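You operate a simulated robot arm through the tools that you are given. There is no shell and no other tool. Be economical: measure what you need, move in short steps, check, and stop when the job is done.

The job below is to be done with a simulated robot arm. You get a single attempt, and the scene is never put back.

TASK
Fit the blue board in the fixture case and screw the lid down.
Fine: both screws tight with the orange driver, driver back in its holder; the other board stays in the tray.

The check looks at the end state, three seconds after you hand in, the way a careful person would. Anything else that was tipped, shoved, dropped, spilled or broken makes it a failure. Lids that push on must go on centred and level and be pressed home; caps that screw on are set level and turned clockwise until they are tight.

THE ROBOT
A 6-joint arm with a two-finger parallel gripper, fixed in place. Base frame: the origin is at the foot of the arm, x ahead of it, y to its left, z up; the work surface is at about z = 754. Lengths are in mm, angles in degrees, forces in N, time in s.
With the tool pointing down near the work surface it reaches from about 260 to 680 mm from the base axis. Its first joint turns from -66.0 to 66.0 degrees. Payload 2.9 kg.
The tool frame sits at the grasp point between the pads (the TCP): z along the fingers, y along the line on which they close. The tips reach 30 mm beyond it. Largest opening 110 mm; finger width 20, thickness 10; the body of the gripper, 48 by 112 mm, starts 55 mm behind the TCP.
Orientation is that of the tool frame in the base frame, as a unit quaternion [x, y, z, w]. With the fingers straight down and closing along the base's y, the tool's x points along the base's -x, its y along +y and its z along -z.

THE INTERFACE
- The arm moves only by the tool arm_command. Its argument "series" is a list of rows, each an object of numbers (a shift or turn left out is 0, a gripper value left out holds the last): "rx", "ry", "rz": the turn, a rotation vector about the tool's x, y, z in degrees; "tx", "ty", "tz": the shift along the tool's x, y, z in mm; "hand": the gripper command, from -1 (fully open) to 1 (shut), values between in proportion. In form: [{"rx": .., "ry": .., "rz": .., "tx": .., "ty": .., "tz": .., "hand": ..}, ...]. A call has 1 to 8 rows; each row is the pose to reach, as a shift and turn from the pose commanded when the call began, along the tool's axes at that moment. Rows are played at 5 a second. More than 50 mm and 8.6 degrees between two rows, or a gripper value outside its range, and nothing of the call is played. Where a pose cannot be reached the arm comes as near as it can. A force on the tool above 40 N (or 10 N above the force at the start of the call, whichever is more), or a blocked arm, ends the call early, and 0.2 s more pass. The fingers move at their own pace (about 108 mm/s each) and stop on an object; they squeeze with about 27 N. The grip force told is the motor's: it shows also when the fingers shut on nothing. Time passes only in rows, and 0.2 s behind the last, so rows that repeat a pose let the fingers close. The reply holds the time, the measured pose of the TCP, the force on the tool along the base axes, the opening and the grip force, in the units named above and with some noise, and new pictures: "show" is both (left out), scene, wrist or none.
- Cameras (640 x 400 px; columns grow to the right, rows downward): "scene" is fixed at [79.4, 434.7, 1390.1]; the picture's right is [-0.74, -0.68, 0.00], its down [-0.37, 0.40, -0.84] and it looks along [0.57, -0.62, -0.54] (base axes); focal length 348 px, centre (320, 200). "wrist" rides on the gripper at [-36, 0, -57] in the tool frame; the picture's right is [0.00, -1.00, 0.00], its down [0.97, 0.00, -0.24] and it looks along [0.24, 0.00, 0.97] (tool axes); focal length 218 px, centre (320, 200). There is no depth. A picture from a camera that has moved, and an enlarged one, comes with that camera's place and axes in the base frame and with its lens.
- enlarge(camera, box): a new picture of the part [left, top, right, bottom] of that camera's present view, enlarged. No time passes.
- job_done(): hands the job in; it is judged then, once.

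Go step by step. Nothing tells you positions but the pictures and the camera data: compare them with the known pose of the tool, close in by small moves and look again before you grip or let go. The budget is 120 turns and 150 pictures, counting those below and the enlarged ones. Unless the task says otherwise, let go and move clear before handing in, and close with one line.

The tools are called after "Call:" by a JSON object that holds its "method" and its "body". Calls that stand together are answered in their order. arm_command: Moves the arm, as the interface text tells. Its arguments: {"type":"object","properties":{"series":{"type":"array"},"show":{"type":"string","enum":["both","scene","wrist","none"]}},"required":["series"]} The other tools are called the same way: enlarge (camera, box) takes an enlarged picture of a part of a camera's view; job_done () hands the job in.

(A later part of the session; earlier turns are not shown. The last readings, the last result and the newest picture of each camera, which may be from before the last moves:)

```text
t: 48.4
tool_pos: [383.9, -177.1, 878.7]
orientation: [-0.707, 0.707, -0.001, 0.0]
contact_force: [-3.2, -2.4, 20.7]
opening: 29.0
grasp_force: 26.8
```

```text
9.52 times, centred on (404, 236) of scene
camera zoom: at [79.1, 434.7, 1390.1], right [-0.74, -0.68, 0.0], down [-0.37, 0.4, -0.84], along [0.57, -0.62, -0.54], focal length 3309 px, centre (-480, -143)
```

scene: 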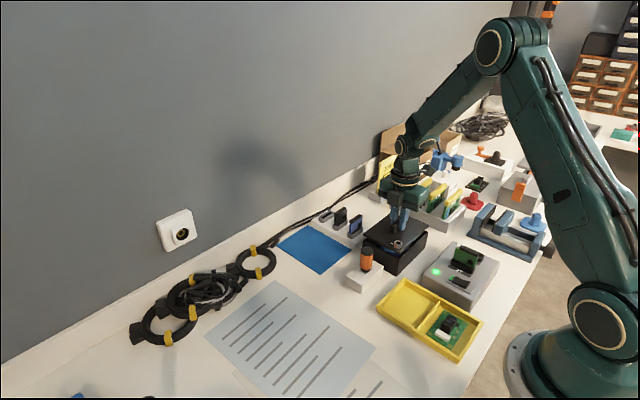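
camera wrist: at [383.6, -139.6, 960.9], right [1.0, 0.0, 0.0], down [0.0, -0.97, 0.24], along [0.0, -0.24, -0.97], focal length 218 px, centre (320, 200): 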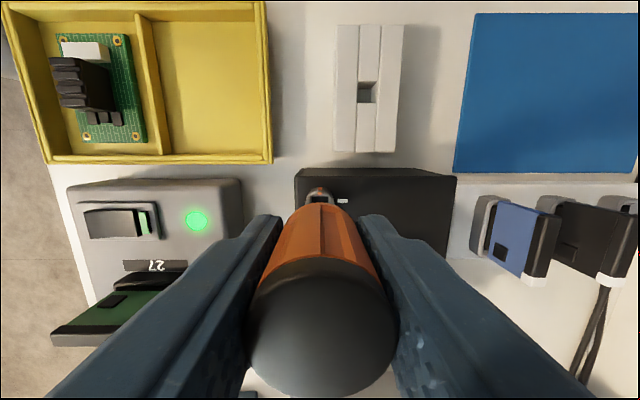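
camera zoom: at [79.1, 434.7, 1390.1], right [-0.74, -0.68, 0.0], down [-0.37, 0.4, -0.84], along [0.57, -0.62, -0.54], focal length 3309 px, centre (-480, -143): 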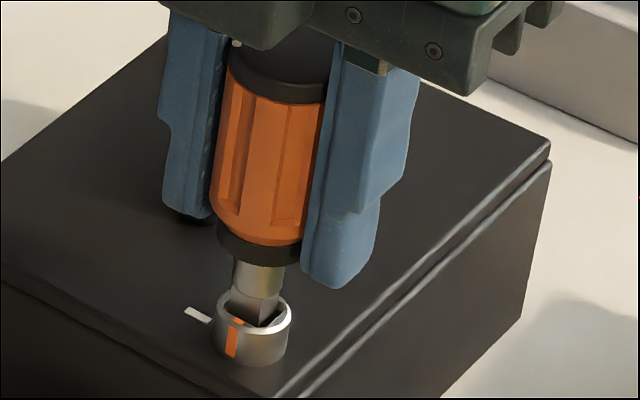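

Call:
{"method": "enlarge", "body": {"camera": "wrist", "box": [260, 150, 380, 240]}}

Call:
{"method": "enlarge", "body": {"camera": "scene", "box": [390, 236, 414, 254]}}

```text
4.44 times, centred on (320, 195) of wrist
camera zoom: at [384.4, -141.0, 936.3], right [1.0, 0.0, 0.0], down [0.0, -0.97, 0.24], along [0.0, -0.24, -0.97], focal length 970 px, centre (320, 222)
```

zoom: 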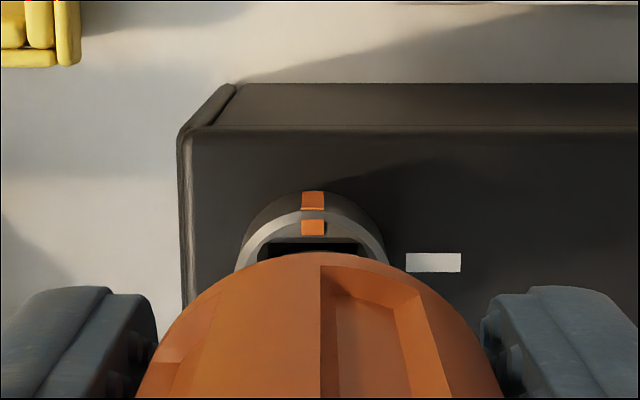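

```text
16.00 times, centred on (402, 245) of scene
camera zoom: at [79.1, 434.7, 1390.1], right [-0.74, -0.68, 0.0], down [-0.37, 0.4, -0.84], along [0.57, -0.62, -0.54], focal length 5559 px, centre (-992, -520)
```

zoom: 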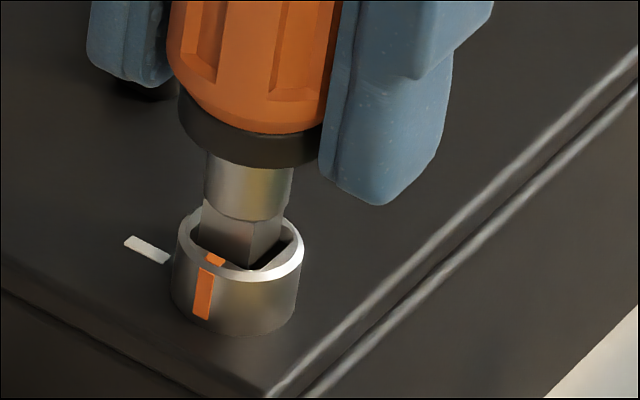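

The bit is off by about (+0.8, −0.9) mm. I'll raise it slightly and correct.

Call:
{"method": "arm_command", "body": {"series": [{"tz": -4}, {"tz": -4, "tx": -0.9, "ty": 0.8}, {"tz": -4, "tx": -0.9, "ty": 0.8}, {"tz": -4, "tx": -0.9, "ty": 0.8}], "show": "none"}}

Call:
{"method": "enlarge", "body": {"camera": "wrist", "box": [260, 150, 380, 240]}}

Call:
{"method": "enlarge", "body": {"camera": "scene", "box": [390, 236, 414, 254]}}

```text
t: 49.4
tool_pos: [382.8, -177.6, 883.1]
orientation: [-0.707, 0.707, 0.0, 0.0]
contact_force: [0.5, 0.5, -0.8]
opening: 29.3
grasp_force: 27.0
```

```text
4.44 times, centred on (320, 195) of wrist
camera zoom: at [383.3, -140.0, 940.1], right [1.0, 0.0, 0.0], down [0.0, -0.97, 0.24], along [0.0, -0.24, -0.97], focal length 970 px, centre (320, 222)
```

zoom: 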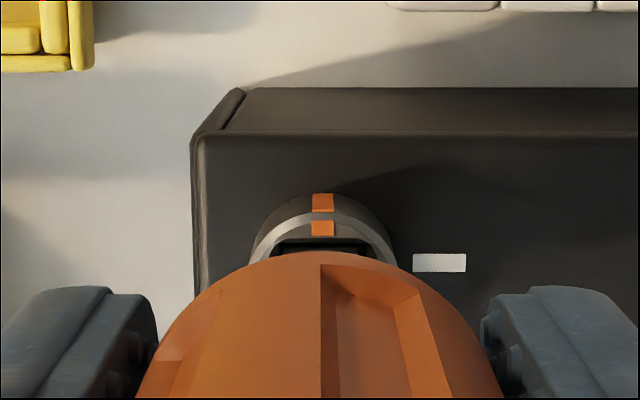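

```text
16.00 times, centred on (402, 245) of scene
camera zoom: at [79.4, 434.7, 1390.1], right [-0.74, -0.68, 0.0], down [-0.37, 0.4, -0.84], along [0.57, -0.62, -0.54], focal length 5559 px, centre (-992, -520)
```

zoom: 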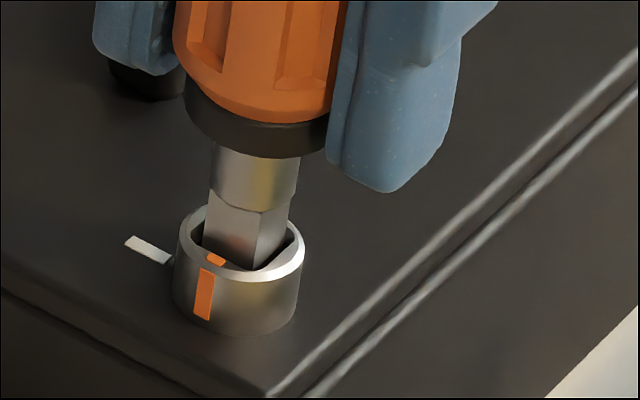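

Now aligned within 0.3 mm. Pushing down again.

Call:
{"method": "arm_command", "body": {"series": [{"tz": 2}, {"tz": 4}, {"tz": 6}, {"tz": 8}, {"tz": 10}, {"tz": 10}], "show": "none"}}

Call:
{"method": "enlarge", "body": {"camera": "wrist", "box": [260, 150, 380, 240]}}

Call:
{"method": "enlarge", "body": {"camera": "scene", "box": [390, 236, 414, 254]}}

```text
t: 50.8
tool_pos: [384.1, -177.3, 873.5]
orientation: [0.707, -0.707, 0.001, 0.0]
contact_force: [0.2, -1.9, 18.3]
opening: 29.1
grasp_force: 26.5
```

```text
4.44 times, centred on (320, 195) of wrist
camera zoom: at [384.2, -140.6, 930.4], right [1.0, 0.0, 0.0], down [0.0, -0.97, 0.24], along [0.0, -0.24, -0.97], focal length 970 px, centre (320, 222)
```

zoom: 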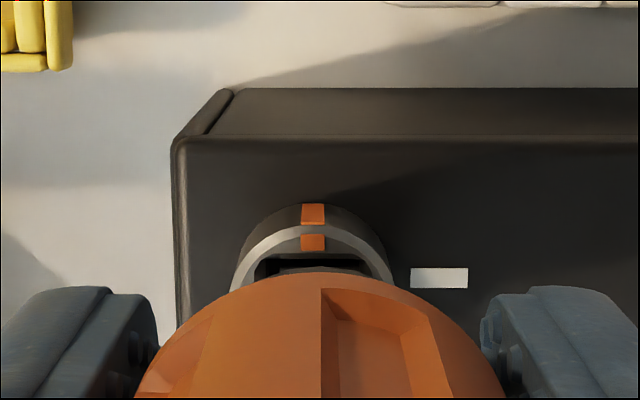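

```text
16.00 times, centred on (402, 245) of scene
camera zoom: at [79.2, 434.7, 1390.1], right [-0.74, -0.68, 0.0], down [-0.37, 0.4, -0.84], along [0.57, -0.62, -0.54], focal length 5559 px, centre (-992, -520)
```

zoom: 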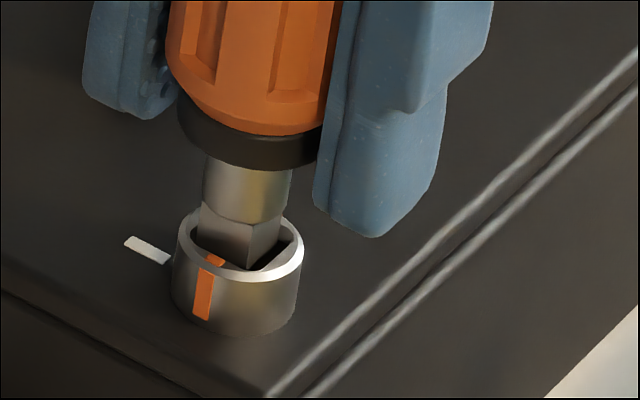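

The bit appears to be bottomed in the socket, since both attempts stop at the same depth. I'll test with a small clockwise turn and watch the stripe.

Call:
{"method": "arm_command", "body": {"series": [{"tx": -0.4, "ty": 0.5, "tz": -0.5, "rz": 0}, {"tx": -0.4, "ty": 0.5, "tz": -0.5, "rz": 8}, {"tx": -0.4, "ty": 0.5, "tz": -0.5, "rz": 16}, {"tx": -0.4, "ty": 0.5, "tz": -0.5, "rz": 24}, {"tx": -0.4, "ty": 0.5, "tz": -0.5, "rz": 24}], "show": "none"}}

Call:
{"method": "enlarge", "body": {"camera": "scene", "box": [382, 226, 418, 256]}}

```text
t: 52.0
tool_pos: [382.9, -174.8, 873.2]
orientation: [-0.544, 0.839, 0.0, -0.001]
contact_force: [0.0, 0.1, -1.7]
opening: 29.2
grasp_force: 26.8
```

```text
13.33 times, centred on (400, 241) of scene
camera zoom: at [79.4, 434.7, 1390.1], right [-0.74, -0.68, 0.0], down [-0.37, 0.4, -0.84], along [0.57, -0.62, -0.54], focal length 4633 px, centre (-747, -347)
```

zoom: 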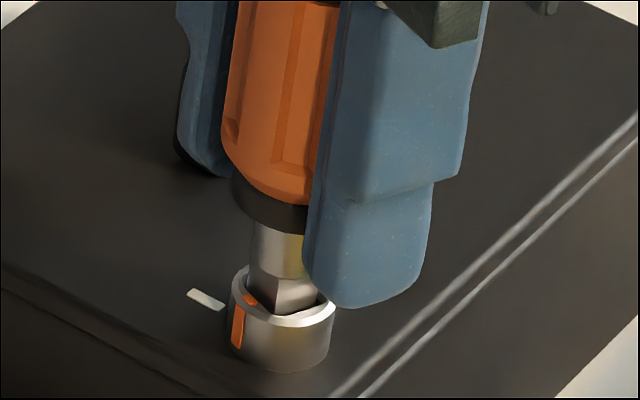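

The stripe moved with the bit, so it is engaged. I'll continue clockwise.

Call:
{"method": "arm_command", "body": {"series": [{"tz": 1, "rz": 8}, {"tz": 1.5, "rz": 16}, {"tz": 1.5, "rz": 24}, {"tz": 1.5, "rz": 32}, {"tz": 1.5, "rz": 40}, {"tz": 1.5, "rz": 48}, {"tz": 1.5, "rz": 56}, {"tz": 1.5, "rz": 56}], "show": "none"}}

Call:
{"method": "enlarge", "body": {"camera": "scene", "box": [382, 226, 418, 256]}}

Call:
{"method": "enlarge", "body": {"camera": "wrist", "box": [260, 150, 380, 240]}}

```text
t: 53.8
tool_pos: [383.8, -175.4, 871.2]
orientation: [-0.086, 0.996, -0.001, 0.0]
contact_force: [0.1, -1.4, 7.1]
opening: 28.9
grasp_force: 27.1
```

```text
13.33 times, centred on (400, 241) of scene
camera zoom: at [79.3, 434.7, 1390.1], right [-0.74, -0.68, 0.0], down [-0.37, 0.4, -0.84], along [0.57, -0.62, -0.54], focal length 4633 px, centre (-747, -347)
```

zoom: 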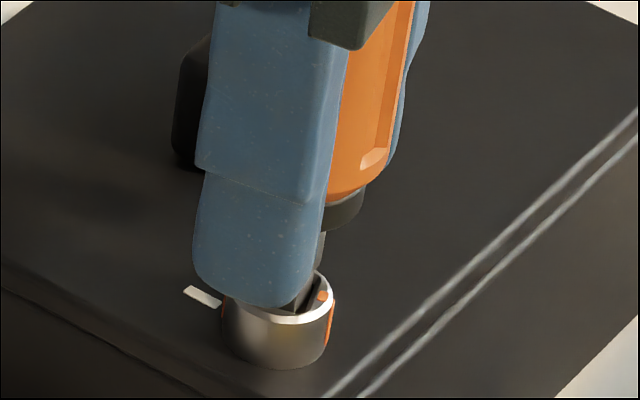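

```text
4.44 times, centred on (320, 195) of wrist
camera zoom: at [418.7, -169.4, 928.7], right [0.17, -0.99, 0.0], down [-0.96, -0.17, 0.24], along [-0.24, -0.04, -0.97], focal length 970 px, centre (320, 222)
```

zoom: 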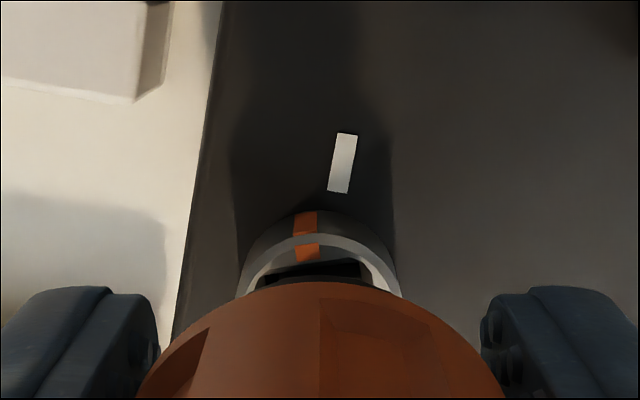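

The screw stripe is about 15–20° short of the mark. Turning further.

Call:
{"method": "arm_command", "body": {"series": [{"tz": 0.5, "rz": 5}, {"tz": 0.5, "rz": 10}, {"tz": 0.5, "rz": 15}, {"tz": 0.5, "rz": 20}, {"tz": 0.5, "rz": 20}], "show": "none"}}

Call:
{"method": "enlarge", "body": {"camera": "wrist", "box": [260, 150, 380, 240]}}

```text
t: 55.0
tool_pos: [382.5, -175.5, 871.3]
orientation: [0.087, 0.996, 0.0, 0.0]
contact_force: [6.2, 0.8, -2.5]
opening: 29.1
grasp_force: 27.2
```

```text
4.44 times, centred on (320, 195) of wrist
camera zoom: at [417.9, -181.9, 928.4], right [-0.17, -0.98, 0.0], down [-0.96, 0.17, 0.24], along [-0.24, 0.04, -0.97], focal length 970 px, centre (320, 222)
```

zoom: 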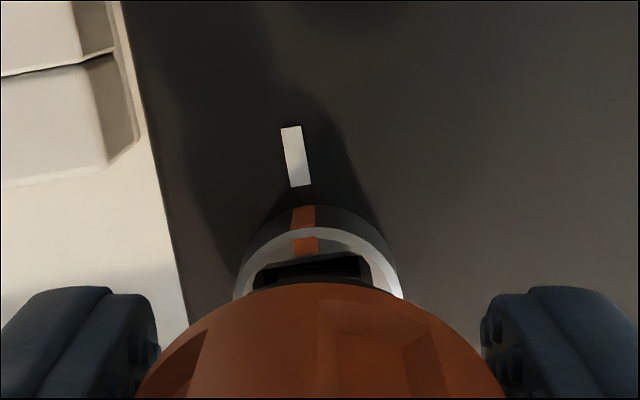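

The stripe now lines up with the mark. A few more degrees will test whether the screw is tight.

Call:
{"method": "arm_command", "body": {"series": [{"rz": 4}, {"rz": 8}, {"rz": 10}, {"rz": 10}], "show": "none"}}

Call:
{"method": "enlarge", "body": {"camera": "wrist", "box": [260, 150, 380, 240]}}

```text
t: 56.0
tool_pos: [381.6, -175.9, 872.2]
orientation: [0.174, 0.985, 0.0, 0.0]
contact_force: [1.0, 5.9, 2.9]
opening: 29.1
grasp_force: 27.1
```

```text
4.44 times, centred on (320, 195) of wrist
camera zoom: at [416.7, -187.8, 928.7], right [-0.34, -0.94, 0.0], down [-0.91, 0.33, 0.24], along [-0.23, 0.08, -0.97], focal length 970 px, centre (320, 222)
```

zoom: 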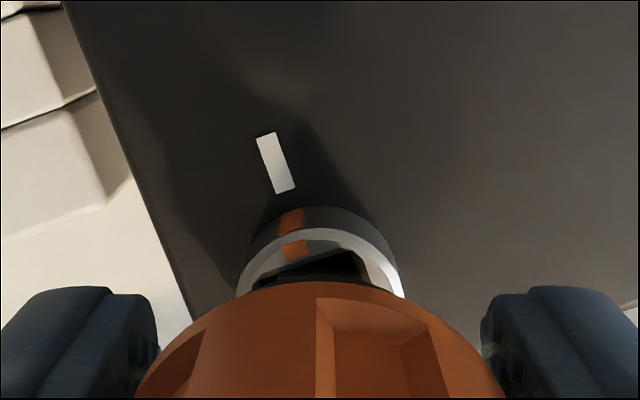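

Screw 1 is tight: the stripe stayed at the mark and the handle slipped in the grip. I'll lift straight out and look.

Call:
{"method": "arm_command", "body": {"series": [{"tz": -5}, {"tz": -15}, {"tz": -35}, {"tz": -65}, {"tz": -65}], "show": "wrist"}}

Call:
{"method": "enlarge", "body": {"camera": "scene", "box": [372, 196, 428, 256]}}

```text
t: 57.2
tool_pos: [382.7, -174.8, 936.4]
orientation: [0.174, 0.985, 0.0, 0.0]
contact_force: [-0.5, 0.7, -0.7]
opening: 29.0
grasp_force: 27.1
camera wrist: at [416.8, -187.1, 993.1], right [-0.34, -0.94, 0.0], down [-0.91, 0.33, 0.24], along [-0.23, 0.08, -0.97], focal length 218 px, centre (320, 200)
```

wrist: 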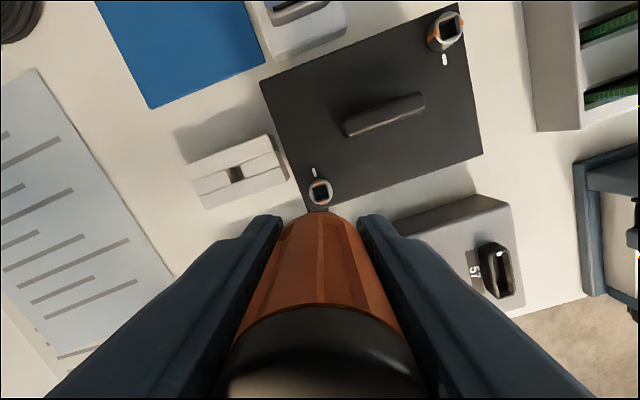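

```text
6.67 times, centred on (400, 226) of scene
camera zoom: at [79.4, 434.7, 1390.1], right [-0.74, -0.68, 0.0], down [-0.37, 0.4, -0.84], along [0.57, -0.62, -0.54], focal length 2316 px, centre (-213, 27)
```

zoom: 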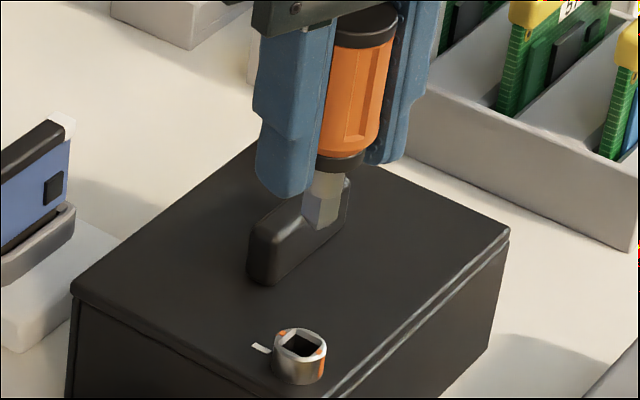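

Call:
{"method": "enlarge", "body": {"camera": "wrist", "box": [220, 180, 440, 400]}}

Call:
{"method": "enlarge", "body": {"camera": "scene", "box": [384, 180, 444, 240]}}

```text
1.82 times, centred on (330, 290) of wrist
camera zoom: at [416.8, -187.1, 993.1], right [-0.34, -0.94, 0.0], down [-0.91, 0.33, 0.24], along [-0.23, 0.08, -0.97], focal length 397 px, centre (302, 36)
```

zoom: 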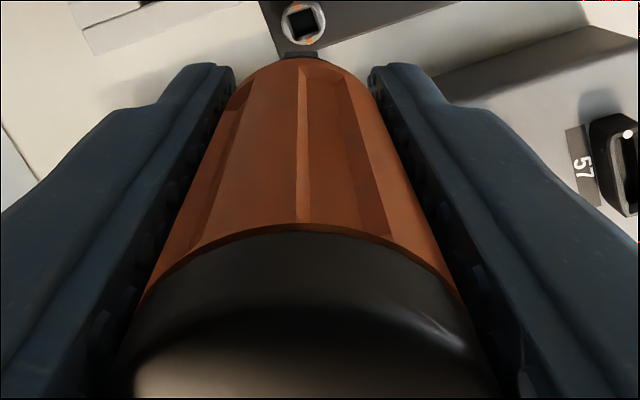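

```text
6.67 times, centred on (414, 210) of scene
camera zoom: at [79.4, 434.7, 1390.1], right [-0.74, -0.68, 0.0], down [-0.37, 0.4, -0.84], along [0.57, -0.62, -0.54], focal length 2316 px, centre (-307, 133)
```

zoom: 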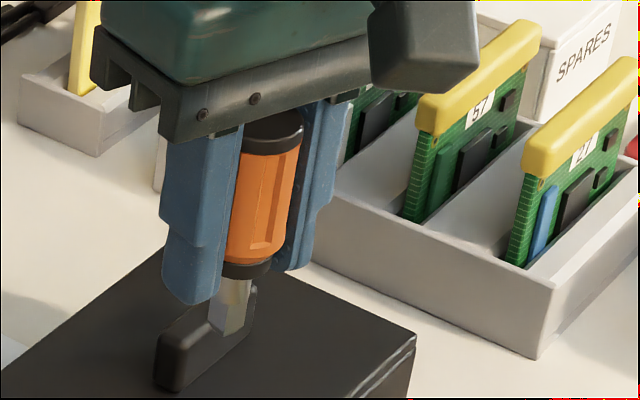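

The driver is still essentially straight in the grip, just higher. I'll rotate back 90° (square symmetry) while moving to screw 2, estimated at (458.6, −292.6).

Call:
{"method": "arm_command", "body": {"series": [{"tx": -14, "ty": -10, "rz": -8.5}, {"tx": -28, "ty": -21, "rz": -17}, {"tx": -42, "ty": -32, "rz": -25.5}, {"tx": -56, "ty": -42, "rz": -34}, {"tx": -70, "ty": -53, "rz": -42.5}, {"tx": -84, "ty": -64, "rz": -51}, {"tx": -98, "ty": -75, "rz": -59.5}, {"tx": -111, "ty": -85, "rz": -68}], "show": "none"}}

Call:
{"method": "arm_command", "body": {"series": [{"rz": -8.5}, {"rz": -17}, {"rz": -22}, {"rz": -22, "tz": 25}, {"rz": -22, "tz": 25}], "show": "wrist"}}

Call:
{"method": "enlarge", "body": {"camera": "scene", "box": [384, 180, 444, 240]}}

Call:
{"method": "enlarge", "body": {"camera": "wrist", "box": [260, 150, 380, 240]}}

```text
t: 59.0
tool_pos: [457.4, -294.0, 936.2]
orientation: [-0.408, 0.913, 0.0, 0.0]
contact_force: [-0.4, 0.3, -1.1]
opening: 29.2
grasp_force: 26.8
```

```text
t: 60.2
tool_pos: [459.4, -294.4, 911.7]
orientation: [-0.574, 0.819, 0.0, -0.001]
contact_force: [-0.3, 0.6, -1.2]
opening: 29.0
grasp_force: 26.7
camera wrist: at [471.6, -259.7, 968.3], right [0.94, -0.34, 0.0], down [-0.33, -0.91, 0.24], along [-0.08, -0.23, -0.97], focal length 218 px, centre (320, 200)
```

wrist: 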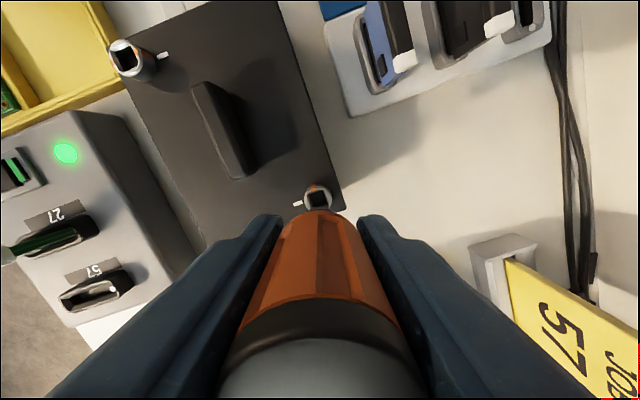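

```text
6.67 times, centred on (414, 210) of scene
camera zoom: at [79.4, 434.7, 1390.1], right [-0.74, -0.68, 0.0], down [-0.37, 0.4, -0.84], along [0.57, -0.62, -0.54], focal length 2316 px, centre (-307, 133)
```

zoom: 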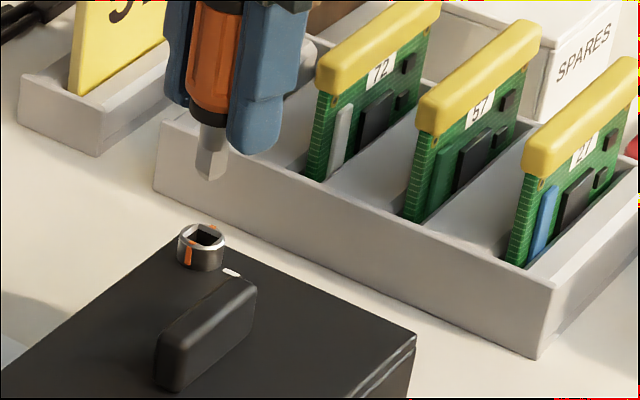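

```text
4.44 times, centred on (320, 195) of wrist
camera zoom: at [471.6, -259.7, 968.3], right [0.94, -0.34, 0.0], down [-0.33, -0.91, 0.24], along [-0.08, -0.23, -0.97], focal length 970 px, centre (320, 222)
```

zoom: 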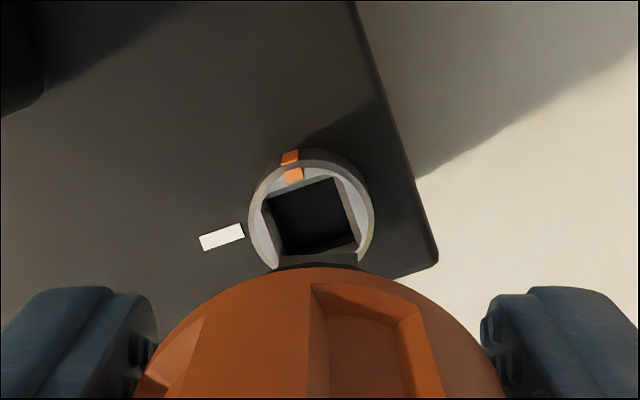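

Screw 2 is at (458.5, −291.7). I'll correct about 1.4 mm and lower the bit close to it.

Call:
{"method": "arm_command", "body": {"series": [{"tx": -0.6, "ty": 1.3, "tz": 8}, {"tx": -0.6, "ty": 1.3, "tz": 18}, {"tx": -0.6, "ty": 1.3, "tz": 26}, {"tx": -0.6, "ty": 1.3, "tz": 26}, {"tx": -0.6, "ty": 1.3, "tz": 26}], "show": "none"}}

Call:
{"method": "enlarge", "body": {"camera": "scene", "box": [384, 190, 420, 220]}}

Call:
{"method": "enlarge", "body": {"camera": "wrist", "box": [260, 150, 380, 240]}}

```text
t: 61.4
tool_pos: [456.4, -292.3, 884.4]
orientation: [-0.574, 0.819, 0.0, 0.0]
contact_force: [-0.6, 0.0, -1.1]
opening: 28.9
grasp_force: 26.4
```

```text
13.33 times, centred on (402, 205) of scene
camera zoom: at [79.4, 434.7, 1390.1], right [-0.74, -0.68, 0.0], down [-0.37, 0.4, -0.84], along [0.57, -0.62, -0.54], focal length 4633 px, centre (-773, 133)
```

zoom: 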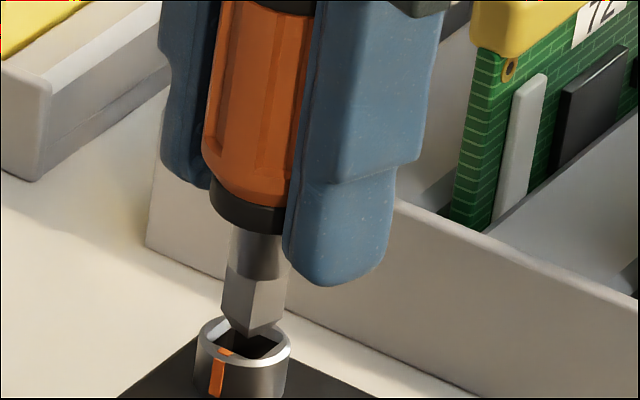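

```text
4.44 times, centred on (320, 195) of wrist
camera zoom: at [469.9, -259.3, 942.9], right [0.94, -0.34, 0.0], down [-0.33, -0.91, 0.24], along [-0.08, -0.23, -0.97], focal length 970 px, centre (320, 222)
```

zoom: 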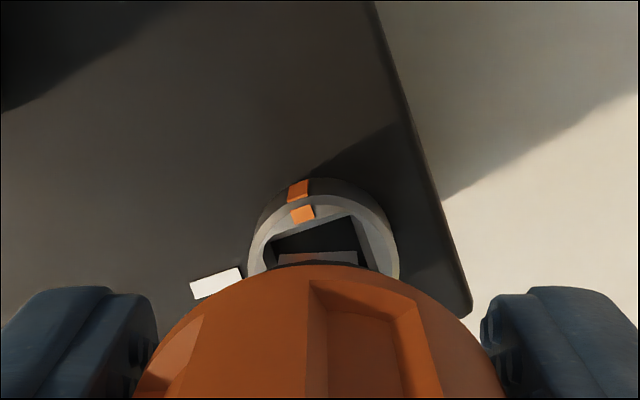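

The wrist view shows the bit aligned with the tool but about 18° off the socket. I'll turn back −18° to align the squares.

Call:
{"method": "arm_command", "body": {"series": [{"ty": -0.6, "rz": -8}, {"ty": -0.6, "rz": -16}, {"ty": -0.6, "rz": -18}, {"ty": -0.6, "rz": -18}], "show": "none"}}

Call:
{"method": "enlarge", "body": {"camera": "scene", "box": [384, 190, 420, 220]}}

Call:
{"method": "enlarge", "body": {"camera": "wrist", "box": [260, 150, 380, 240]}}

```text
t: 62.4
tool_pos: [457.3, -292.6, 886.5]
orientation: [-0.695, 0.719, 0.0, 0.0]
contact_force: [-0.6, -0.4, 0.1]
opening: 29.1
grasp_force: 26.9
```

```text
13.33 times, centred on (402, 205) of scene
camera zoom: at [79.4, 434.7, 1390.1], right [-0.74, -0.68, 0.0], down [-0.37, 0.4, -0.84], along [0.57, -0.62, -0.54], focal length 4633 px, centre (-773, 133)
```

zoom: 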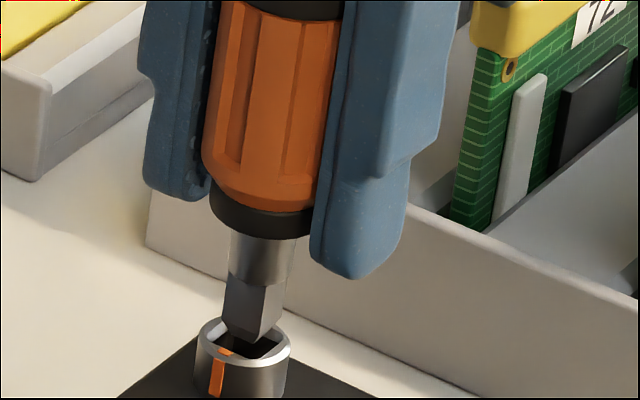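

```text
4.44 times, centred on (320, 195) of wrist
camera zoom: at [458.6, -256.6, 942.9], right [1.0, -0.03, 0.0], down [-0.03, -0.97, 0.24], along [-0.01, -0.24, -0.97], focal length 970 px, centre (320, 222)
```

zoom: 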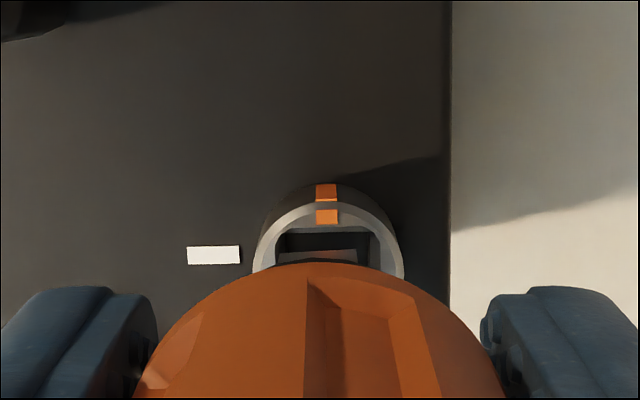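

Call:
{"method": "arm_command", "body": {"series": [{"ty": -1.4, "tx": 0.2}, {"ty": -1.4, "tx": 0.2, "tz": 2}, {"ty": -1.4, "tx": 0.2, "tz": 4}, {"ty": -1.4, "tx": 0.2, "tz": 4}], "show": "none"}}

Call:
{"method": "enlarge", "body": {"camera": "scene", "box": [384, 195, 420, 225]}}

Call:
{"method": "enlarge", "body": {"camera": "wrist", "box": [280, 165, 360, 225]}}

```text
t: 63.4
tool_pos: [459.8, -293.4, 881.7]
orientation: [-0.694, 0.72, 0.0, 0.0]
contact_force: [0.7, -0.6, -0.5]
opening: 29.3
grasp_force: 27.4
```

```text
13.33 times, centred on (402, 210) of scene
camera zoom: at [79.4, 434.7, 1390.1], right [-0.74, -0.68, 0.0], down [-0.37, 0.4, -0.84], along [0.57, -0.62, -0.54], focal length 4633 px, centre (-773, 67)
```

zoom: 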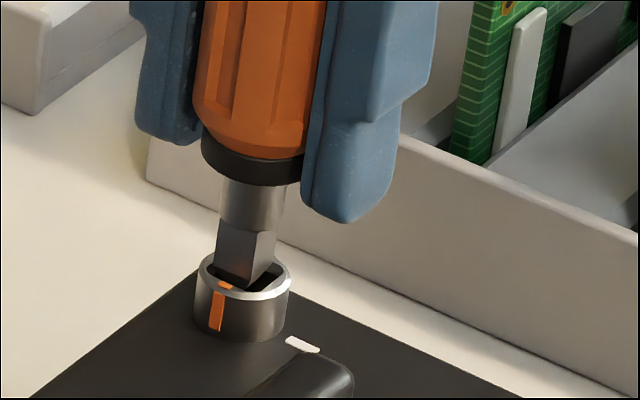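

```text
6.67 times, centred on (320, 195) of wrist
camera zoom: at [460.5, -257.2, 939.0], right [1.0, -0.03, 0.0], down [-0.03, -0.97, 0.24], along [-0.01, -0.24, -0.97], focal length 1455 px, centre (320, 233)
```

zoom: 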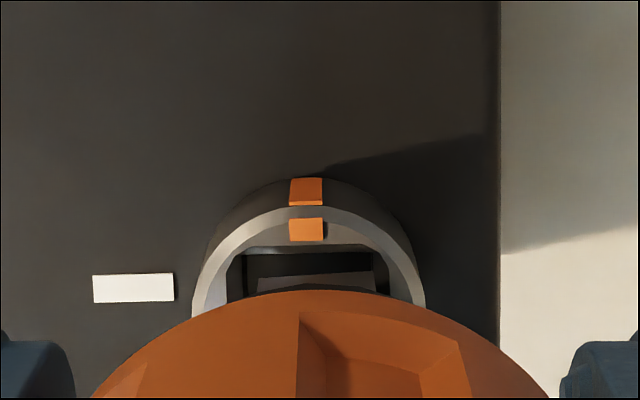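

Call:
{"method": "arm_command", "body": {"series": [{"ty": 0.4}, {"ty": 0.4, "tz": 2}, {"ty": 0.4, "tz": 4}, {"ty": 0.4, "tz": 6}, {"ty": 0.4, "tz": 8}, {"ty": 0.4, "tz": 10}, {"ty": 0.4, "tz": 10}], "show": "none"}}

Call:
{"method": "enlarge", "body": {"camera": "scene", "box": [384, 195, 420, 225]}}

Call:
{"method": "enlarge", "body": {"camera": "wrist", "box": [280, 165, 360, 225]}}

```text
t: 65.0
tool_pos: [458.3, -293.0, 874.5]
orientation: [-0.695, 0.719, -0.002, 0.0]
contact_force: [-2.8, -0.2, 22.8]
opening: 28.8
grasp_force: 27.1
```

```text
13.33 times, centred on (402, 210) of scene
camera zoom: at [79.0, 434.9, 1390.1], right [-0.74, -0.68, 0.0], down [-0.37, 0.4, -0.84], along [0.57, -0.62, -0.54], focal length 4633 px, centre (-773, 67)
```

zoom: 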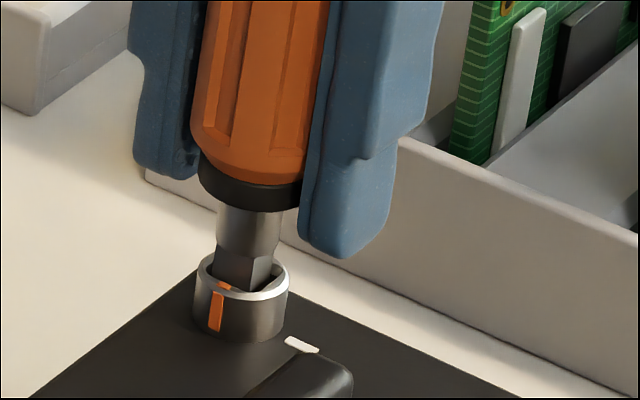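

```text
6.67 times, centred on (320, 195) of wrist
camera zoom: at [460.0, -257.9, 930.0], right [1.0, -0.04, 0.0], down [-0.04, -0.97, 0.24], along [-0.01, -0.24, -0.97], focal length 1455 px, centre (320, 233)
```

zoom: 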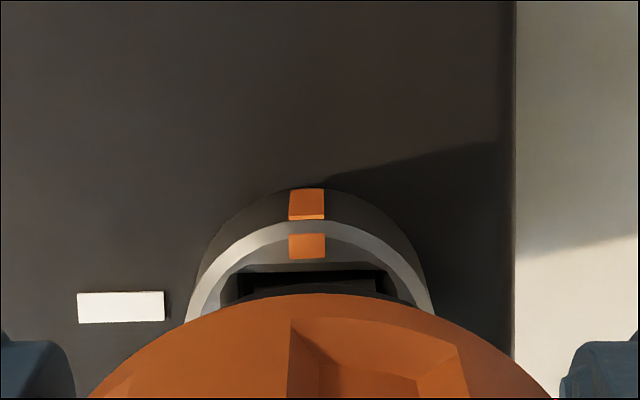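

The bit has bottomed in socket 2, at the same depth as in screw 1. Turning clockwise.

Call:
{"method": "arm_command", "body": {"series": [{"ty": 0.6, "tz": -0.5}, {"ty": 0.6, "tz": -0.5, "rz": 8}, {"ty": 0.6, "tz": -0.5, "rz": 16}, {"ty": 0.6, "tz": -0.5, "rz": 24}, {"ty": 0.6, "tz": 0, "rz": 32}, {"ty": 0.6, "tz": 0, "rz": 40}, {"ty": 0.6, "tz": 0, "rz": 48}, {"ty": 0.6, "tz": 0, "rz": 56}], "show": "none"}}

Call:
{"method": "enlarge", "body": {"camera": "scene", "box": [384, 195, 420, 225]}}

Call:
{"method": "enlarge", "body": {"camera": "wrist", "box": [260, 150, 380, 240]}}

```text
t: 66.8
tool_pos: [458.0, -292.5, 871.0]
orientation: [-0.274, 0.962, 0.002, 0.0]
contact_force: [-2.6, 2.3, 11.3]
opening: 28.7
grasp_force: 26.8
```

```text
13.33 times, centred on (402, 210) of scene
camera zoom: at [79.2, 434.8, 1390.1], right [-0.74, -0.68, 0.0], down [-0.37, 0.4, -0.84], along [0.57, -0.62, -0.54], focal length 4633 px, centre (-773, 67)
```

zoom: 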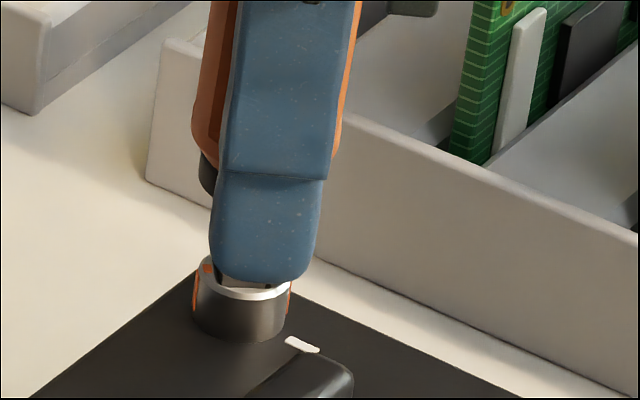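

```text
4.44 times, centred on (320, 195) of wrist
camera zoom: at [488.4, -273.7, 928.3], right [0.53, -0.85, 0.0], down [-0.82, -0.51, 0.24], along [-0.2, -0.13, -0.97], focal length 970 px, centre (320, 222)
```

zoom: 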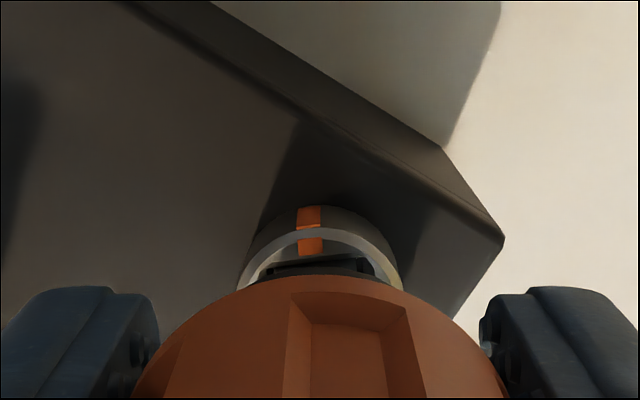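

It follows well. Continuing toward 90° plus the tightening margin.

Call:
{"method": "arm_command", "body": {"series": [{"rz": 8}, {"rz": 16}, {"rz": 24}, {"rz": 32}, {"rz": 40}, {"rz": 45}, {"rz": 48}, {"rz": 48}], "show": "none"}}

Call:
{"method": "enlarge", "body": {"camera": "scene", "box": [384, 195, 420, 225]}}

Call:
{"method": "enlarge", "body": {"camera": "wrist", "box": [260, 150, 380, 240]}}

```text
t: 68.6
tool_pos: [458.2, -292.9, 871.6]
orientation: [0.139, 0.99, 0.001, -0.002]
contact_force: [-5.7, 6.6, -2.1]
opening: 28.6
grasp_force: 27.0
```

```text
13.33 times, centred on (402, 210) of scene
camera zoom: at [79.3, 434.8, 1390.1], right [-0.74, -0.68, 0.0], down [-0.37, 0.4, -0.84], along [0.57, -0.62, -0.54], focal length 4633 px, centre (-773, 67)
```

zoom: 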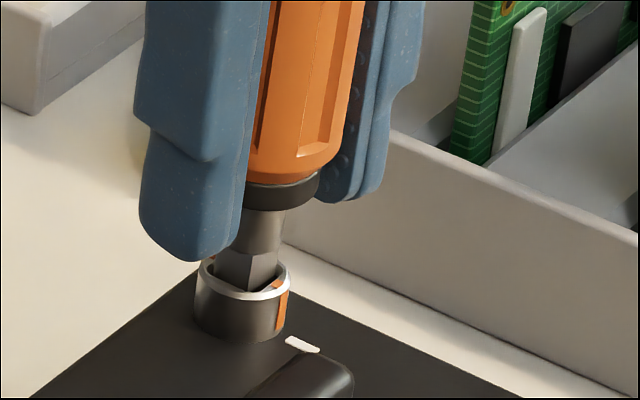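

```text
4.44 times, centred on (320, 195) of wrist
camera zoom: at [492.4, -302.4, 928.2], right [-0.28, -0.96, 0.0], down [-0.93, 0.27, 0.24], along [-0.23, 0.07, -0.97], focal length 970 px, centre (320, 222)
```

zoom: 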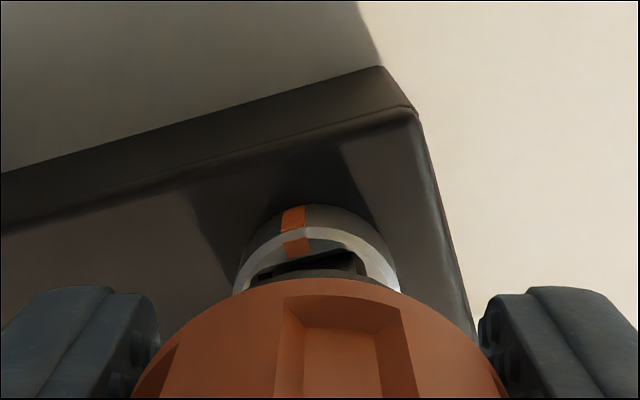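

Call:
{"method": "arm_command", "body": {"series": [{"rz": 4}, {"rz": 8}, {"rz": 10}, {"rz": 10}], "show": "none"}}

Call:
{"method": "enlarge", "body": {"camera": "wrist", "box": [260, 150, 380, 240]}}

Call:
{"method": "enlarge", "body": {"camera": "scene", "box": [384, 195, 420, 225]}}

```text
t: 69.6
tool_pos: [457.3, -292.5, 871.5]
orientation: [0.226, 0.974, 0.0, 0.001]
contact_force: [-3.1, 10.8, -4.1]
opening: 28.5
grasp_force: 27.3
```

```text
4.44 times, centred on (320, 195) of wrist
camera zoom: at [490.5, -308.3, 928.8], right [-0.44, -0.9, 0.0], down [-0.87, 0.43, 0.24], along [-0.22, 0.11, -0.97], focal length 970 px, centre (320, 222)
```

zoom: 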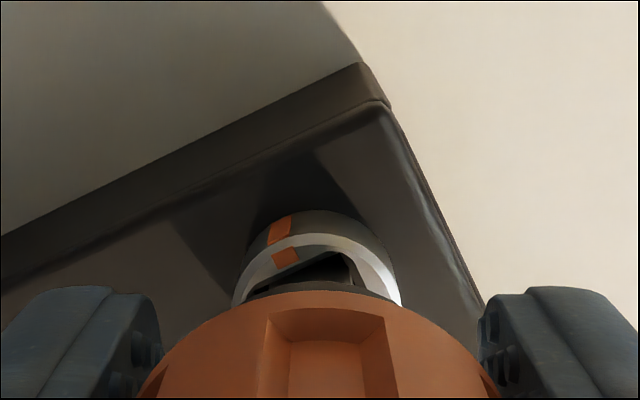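

```text
13.33 times, centred on (402, 210) of scene
camera zoom: at [79.4, 434.9, 1390.1], right [-0.74, -0.68, 0.0], down [-0.37, 0.4, -0.84], along [0.57, -0.62, -0.54], focal length 4633 px, centre (-773, 67)
```

zoom: 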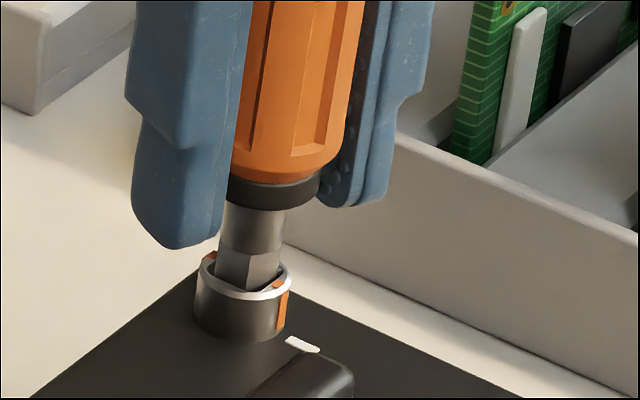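

Screw 2 is also tight, with the stripe on the mark and the handle slipping in the grip. I'll lift out and check.

Call:
{"method": "arm_command", "body": {"series": [{"tz": -5}, {"tz": -15}, {"tz": -35}, {"tz": -65}, {"tz": -75, "rz": -4}, {"tz": -75, "rz": -9}, {"tz": -75, "rz": -9}], "show": "wrist"}}

Call:
{"method": "enlarge", "body": {"camera": "scene", "box": [364, 170, 444, 260]}}

Call:
{"method": "enlarge", "body": {"camera": "wrist", "box": [260, 150, 380, 240]}}

```text
t: 71.2
tool_pos: [458.7, -292.7, 946.5]
orientation: [0.147, 0.989, 0.0, 0.0]
contact_force: [0.0, -0.1, -0.9]
opening: 28.8
grasp_force: 27.4
camera wrist: at [492.3, -303.7, 1003.9], right [-0.29, -0.96, 0.0], down [-0.93, 0.28, 0.24], along [-0.23, 0.07, -0.97], focal length 218 px, centre (320, 200)
```

wrist: 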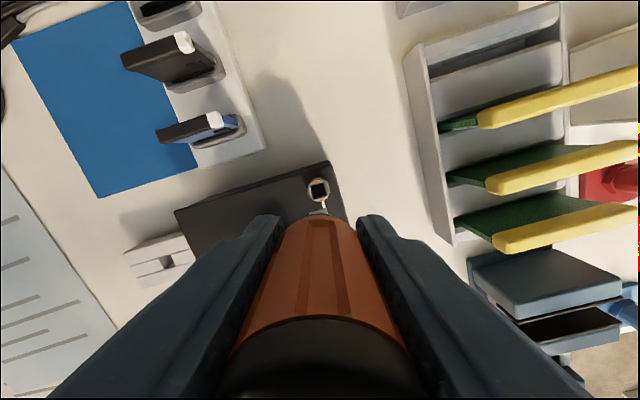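

```text
4.44 times, centred on (404, 215) of scene
camera zoom: at [79.4, 434.7, 1390.1], right [-0.74, -0.68, 0.0], down [-0.37, 0.4, -0.84], along [0.57, -0.62, -0.54], focal length 1544 px, centre (-53, 133)
```

zoom: 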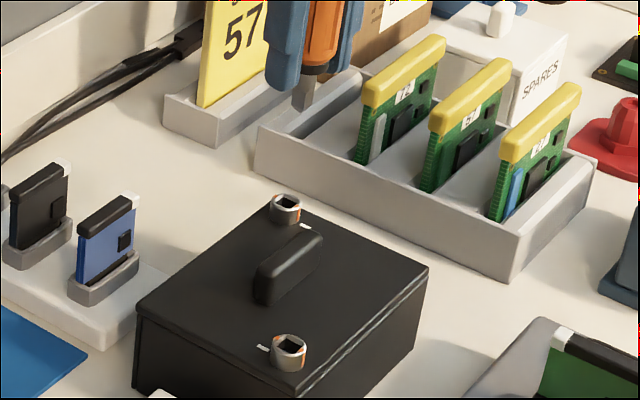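

```text
4.44 times, centred on (320, 195) of wrist
camera zoom: at [492.3, -303.7, 1003.9], right [-0.29, -0.96, 0.0], down [-0.93, 0.28, 0.24], along [-0.23, 0.07, -0.97], focal length 970 px, centre (320, 222)
```

zoom: 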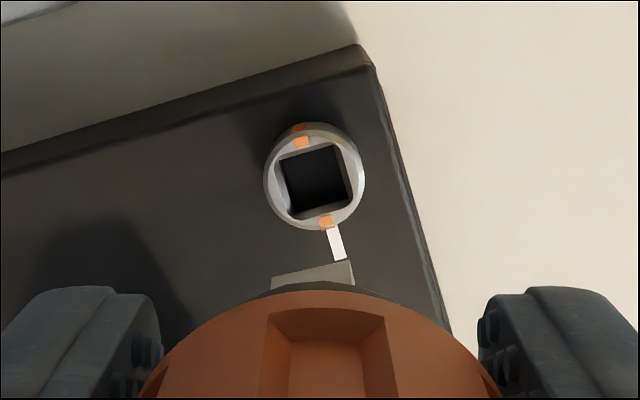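

Both stripes are on their marks and the bit is nearly axis-aligned. Now I'll carry the driver back over its holder.

Call:
{"method": "arm_command", "body": {"series": [{"tx": 20, "ty": 35}, {"tx": 40, "ty": 75}, {"tx": 60, "ty": 115}, {"tx": 80, "ty": 150}, {"tx": 91, "ty": 173.3}, {"tx": 91, "ty": 173.3, "tz": 40}, {"tx": 91, "ty": 173.3, "tz": 75}, {"tx": 91, "ty": 173.3, "tz": 75}], "show": "wrist"}}

Call:
{"method": "enlarge", "body": {"camera": "scene", "box": [340, 230, 396, 300]}}

Call:
{"method": "enlarge", "body": {"camera": "wrist", "box": [260, 140, 380, 230]}}

```text
t: 73.0
tool_pos: [423.1, -97.9, 872.0]
orientation: [0.148, 0.989, 0.001, 0.0]
contact_force: [0.3, 0.4, -1.2]
opening: 28.6
grasp_force: 27.2
camera wrist: at [456.4, -109.1, 928.7], right [-0.29, -0.96, 0.0], down [-0.93, 0.28, 0.24], along [-0.23, 0.07, -0.97], focal length 218 px, centre (320, 200)
```

wrist: 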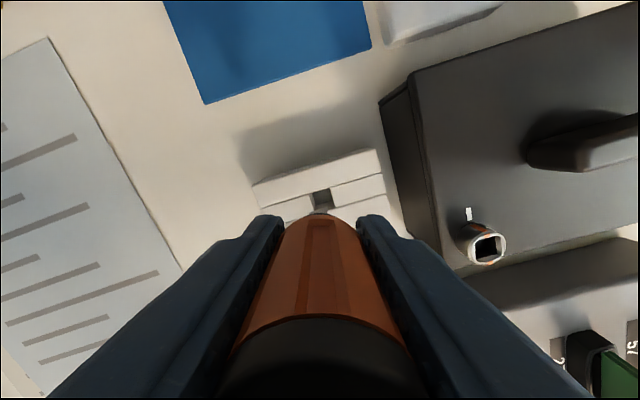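

```text
5.71 times, centred on (368, 265) of scene
camera zoom: at [79.4, 434.7, 1390.1], right [-0.74, -0.68, 0.0], down [-0.37, 0.4, -0.84], along [0.57, -0.62, -0.54], focal length 1985 px, centre (46, -171)
```

zoom: 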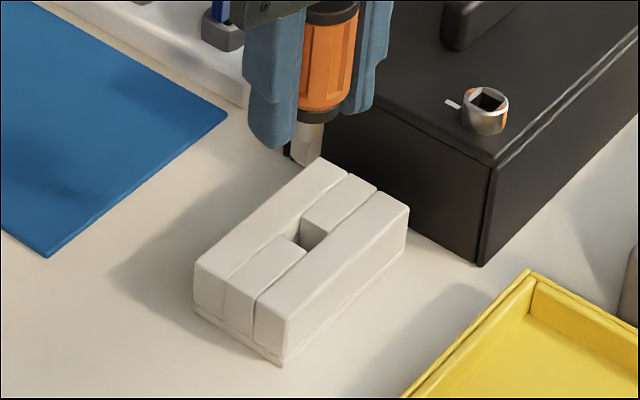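

```text
4.44 times, centred on (320, 185) of wrist
camera zoom: at [456.4, -109.1, 928.7], right [-0.29, -0.96, 0.0], down [-0.93, 0.28, 0.24], along [-0.23, 0.07, -0.97], focal length 970 px, centre (320, 267)
```

zoom: 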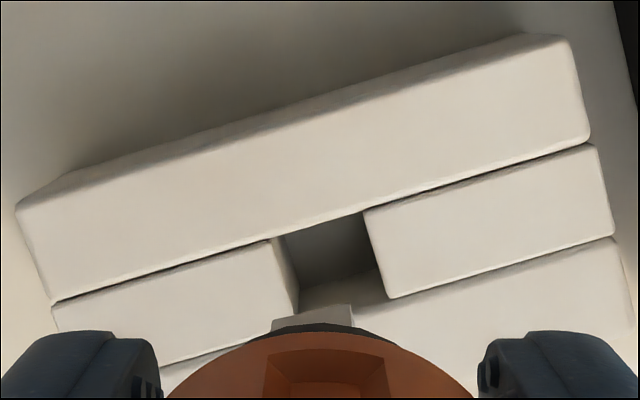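

The hole is at (420.2, −99.7). I'll correct 2.5 mm laterally and −4° in yaw, then lower to just above it.

Call:
{"method": "arm_command", "body": {"series": [{"ty": -2.5, "rz": -4}, {"ty": -2.5, "rz": -4, "tz": 15}, {"ty": -2.5, "rz": -4, "tz": 30}, {"ty": -2.5, "rz": -4, "tz": 35}, {"ty": -2.5, "rz": -4, "tz": 35}], "show": "none"}}

Call:
{"method": "enlarge", "body": {"camera": "scene", "box": [346, 246, 386, 286]}}

Call:
{"method": "enlarge", "body": {"camera": "wrist", "box": [260, 140, 380, 230]}}

```text
t: 74.2
tool_pos: [421.0, -101.3, 837.0]
orientation: [0.113, 0.994, 0.0, 0.0]
contact_force: [0.3, -0.4, -2.0]
opening: 28.7
grasp_force: 27.0
```

```text
10.00 times, centred on (366, 266) of scene
camera zoom: at [79.4, 434.7, 1390.1], right [-0.74, -0.68, 0.0], down [-0.37, 0.4, -0.84], along [0.57, -0.62, -0.54], focal length 3474 px, centre (-140, -460)
```

zoom: 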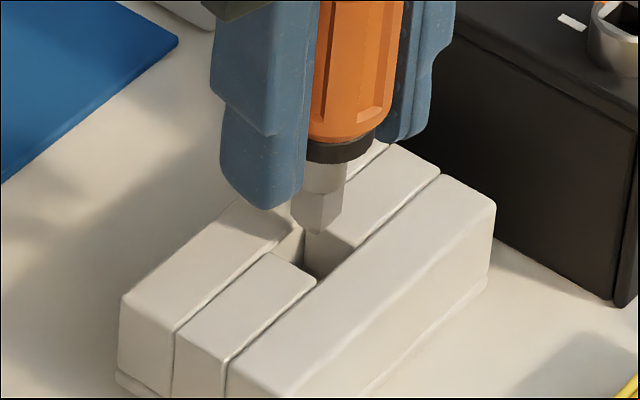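

```text
4.44 times, centred on (320, 185) of wrist
camera zoom: at [456.2, -110.2, 893.6], right [-0.22, -0.97, 0.0], down [-0.95, 0.22, 0.24], along [-0.23, 0.05, -0.97], focal length 970 px, centre (320, 267)
```

zoom: 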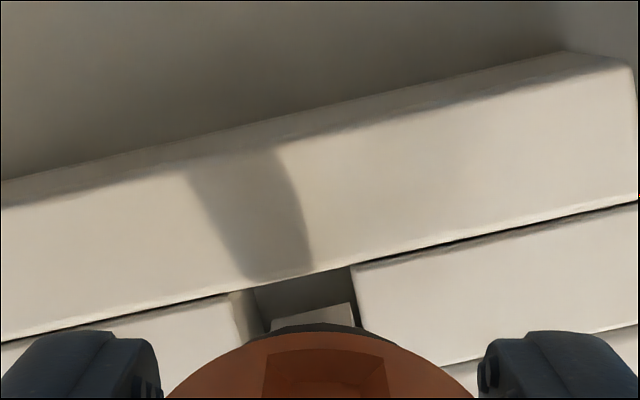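

Call:
{"method": "arm_command", "body": {"series": [{"ty": 1.1}, {"ty": 1.1, "tz": 5}, {"ty": 1.1, "tz": 10}, {"ty": 1.1, "tz": 15}, {"ty": 1.1, "tz": 15}], "show": "none"}}

Call:
{"method": "enlarge", "body": {"camera": "scene", "box": [346, 246, 386, 286]}}

Call:
{"method": "enlarge", "body": {"camera": "wrist", "box": [260, 140, 380, 230]}}

```text
t: 75.4
tool_pos: [421.4, -102.3, 821.6]
orientation: [0.114, 0.993, 0.0, 0.001]
contact_force: [0.5, 0.3, -1.4]
opening: 28.5
grasp_force: 26.9
```

```text
10.00 times, centred on (366, 266) of scene
camera zoom: at [79.4, 434.7, 1390.1], right [-0.74, -0.68, 0.0], down [-0.37, 0.4, -0.84], along [0.57, -0.62, -0.54], focal length 3474 px, centre (-140, -460)
```

zoom: 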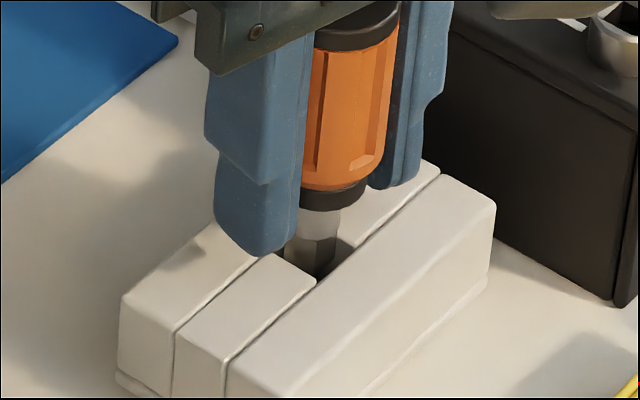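

```text
4.44 times, centred on (320, 185) of wrist
camera zoom: at [456.5, -109.5, 878.6], right [-0.22, -0.97, 0.0], down [-0.95, 0.22, 0.24], along [-0.23, 0.05, -0.97], focal length 970 px, centre (320, 267)
```

zoom: 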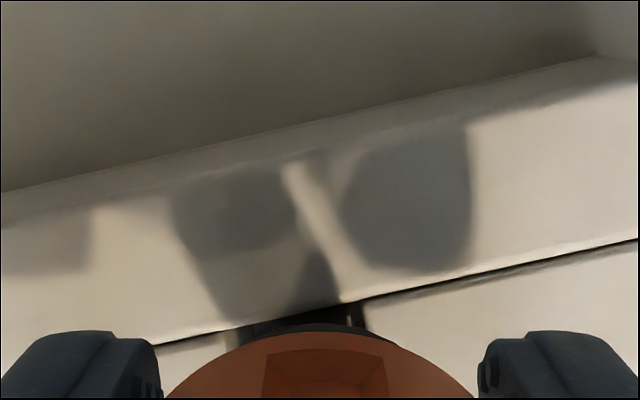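

The bit is entering the hole without force. Continuing down.

Call:
{"method": "arm_command", "body": {"series": [{"tz": 4}, {"tz": 8}, {"tz": 11}, {"tz": 13}, {"tz": 13}], "show": "none"}}

Call:
{"method": "enlarge", "body": {"camera": "scene", "box": [346, 246, 386, 286]}}

```text
t: 76.6
tool_pos: [422.9, -102.8, 809.8]
orientation: [0.114, 0.994, 0.0, 0.002]
contact_force: [-0.1, -2.1, 30.8]
opening: 28.5
grasp_force: 26.6
```

```text
10.00 times, centred on (366, 266) of scene
camera zoom: at [79.0, 434.7, 1390.1], right [-0.74, -0.68, 0.0], down [-0.37, 0.4, -0.84], along [0.57, -0.62, -0.54], focal length 3474 px, centre (-140, -460)
```

zoom: 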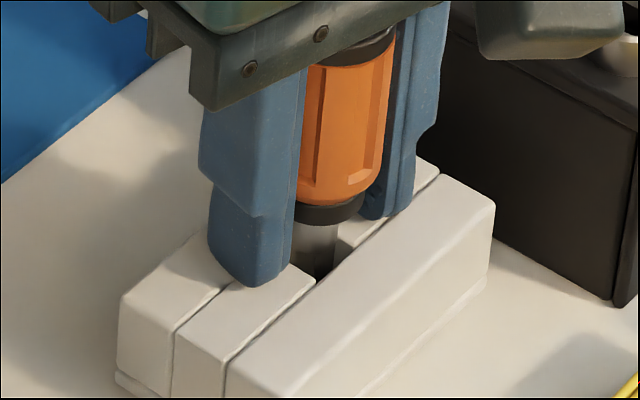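

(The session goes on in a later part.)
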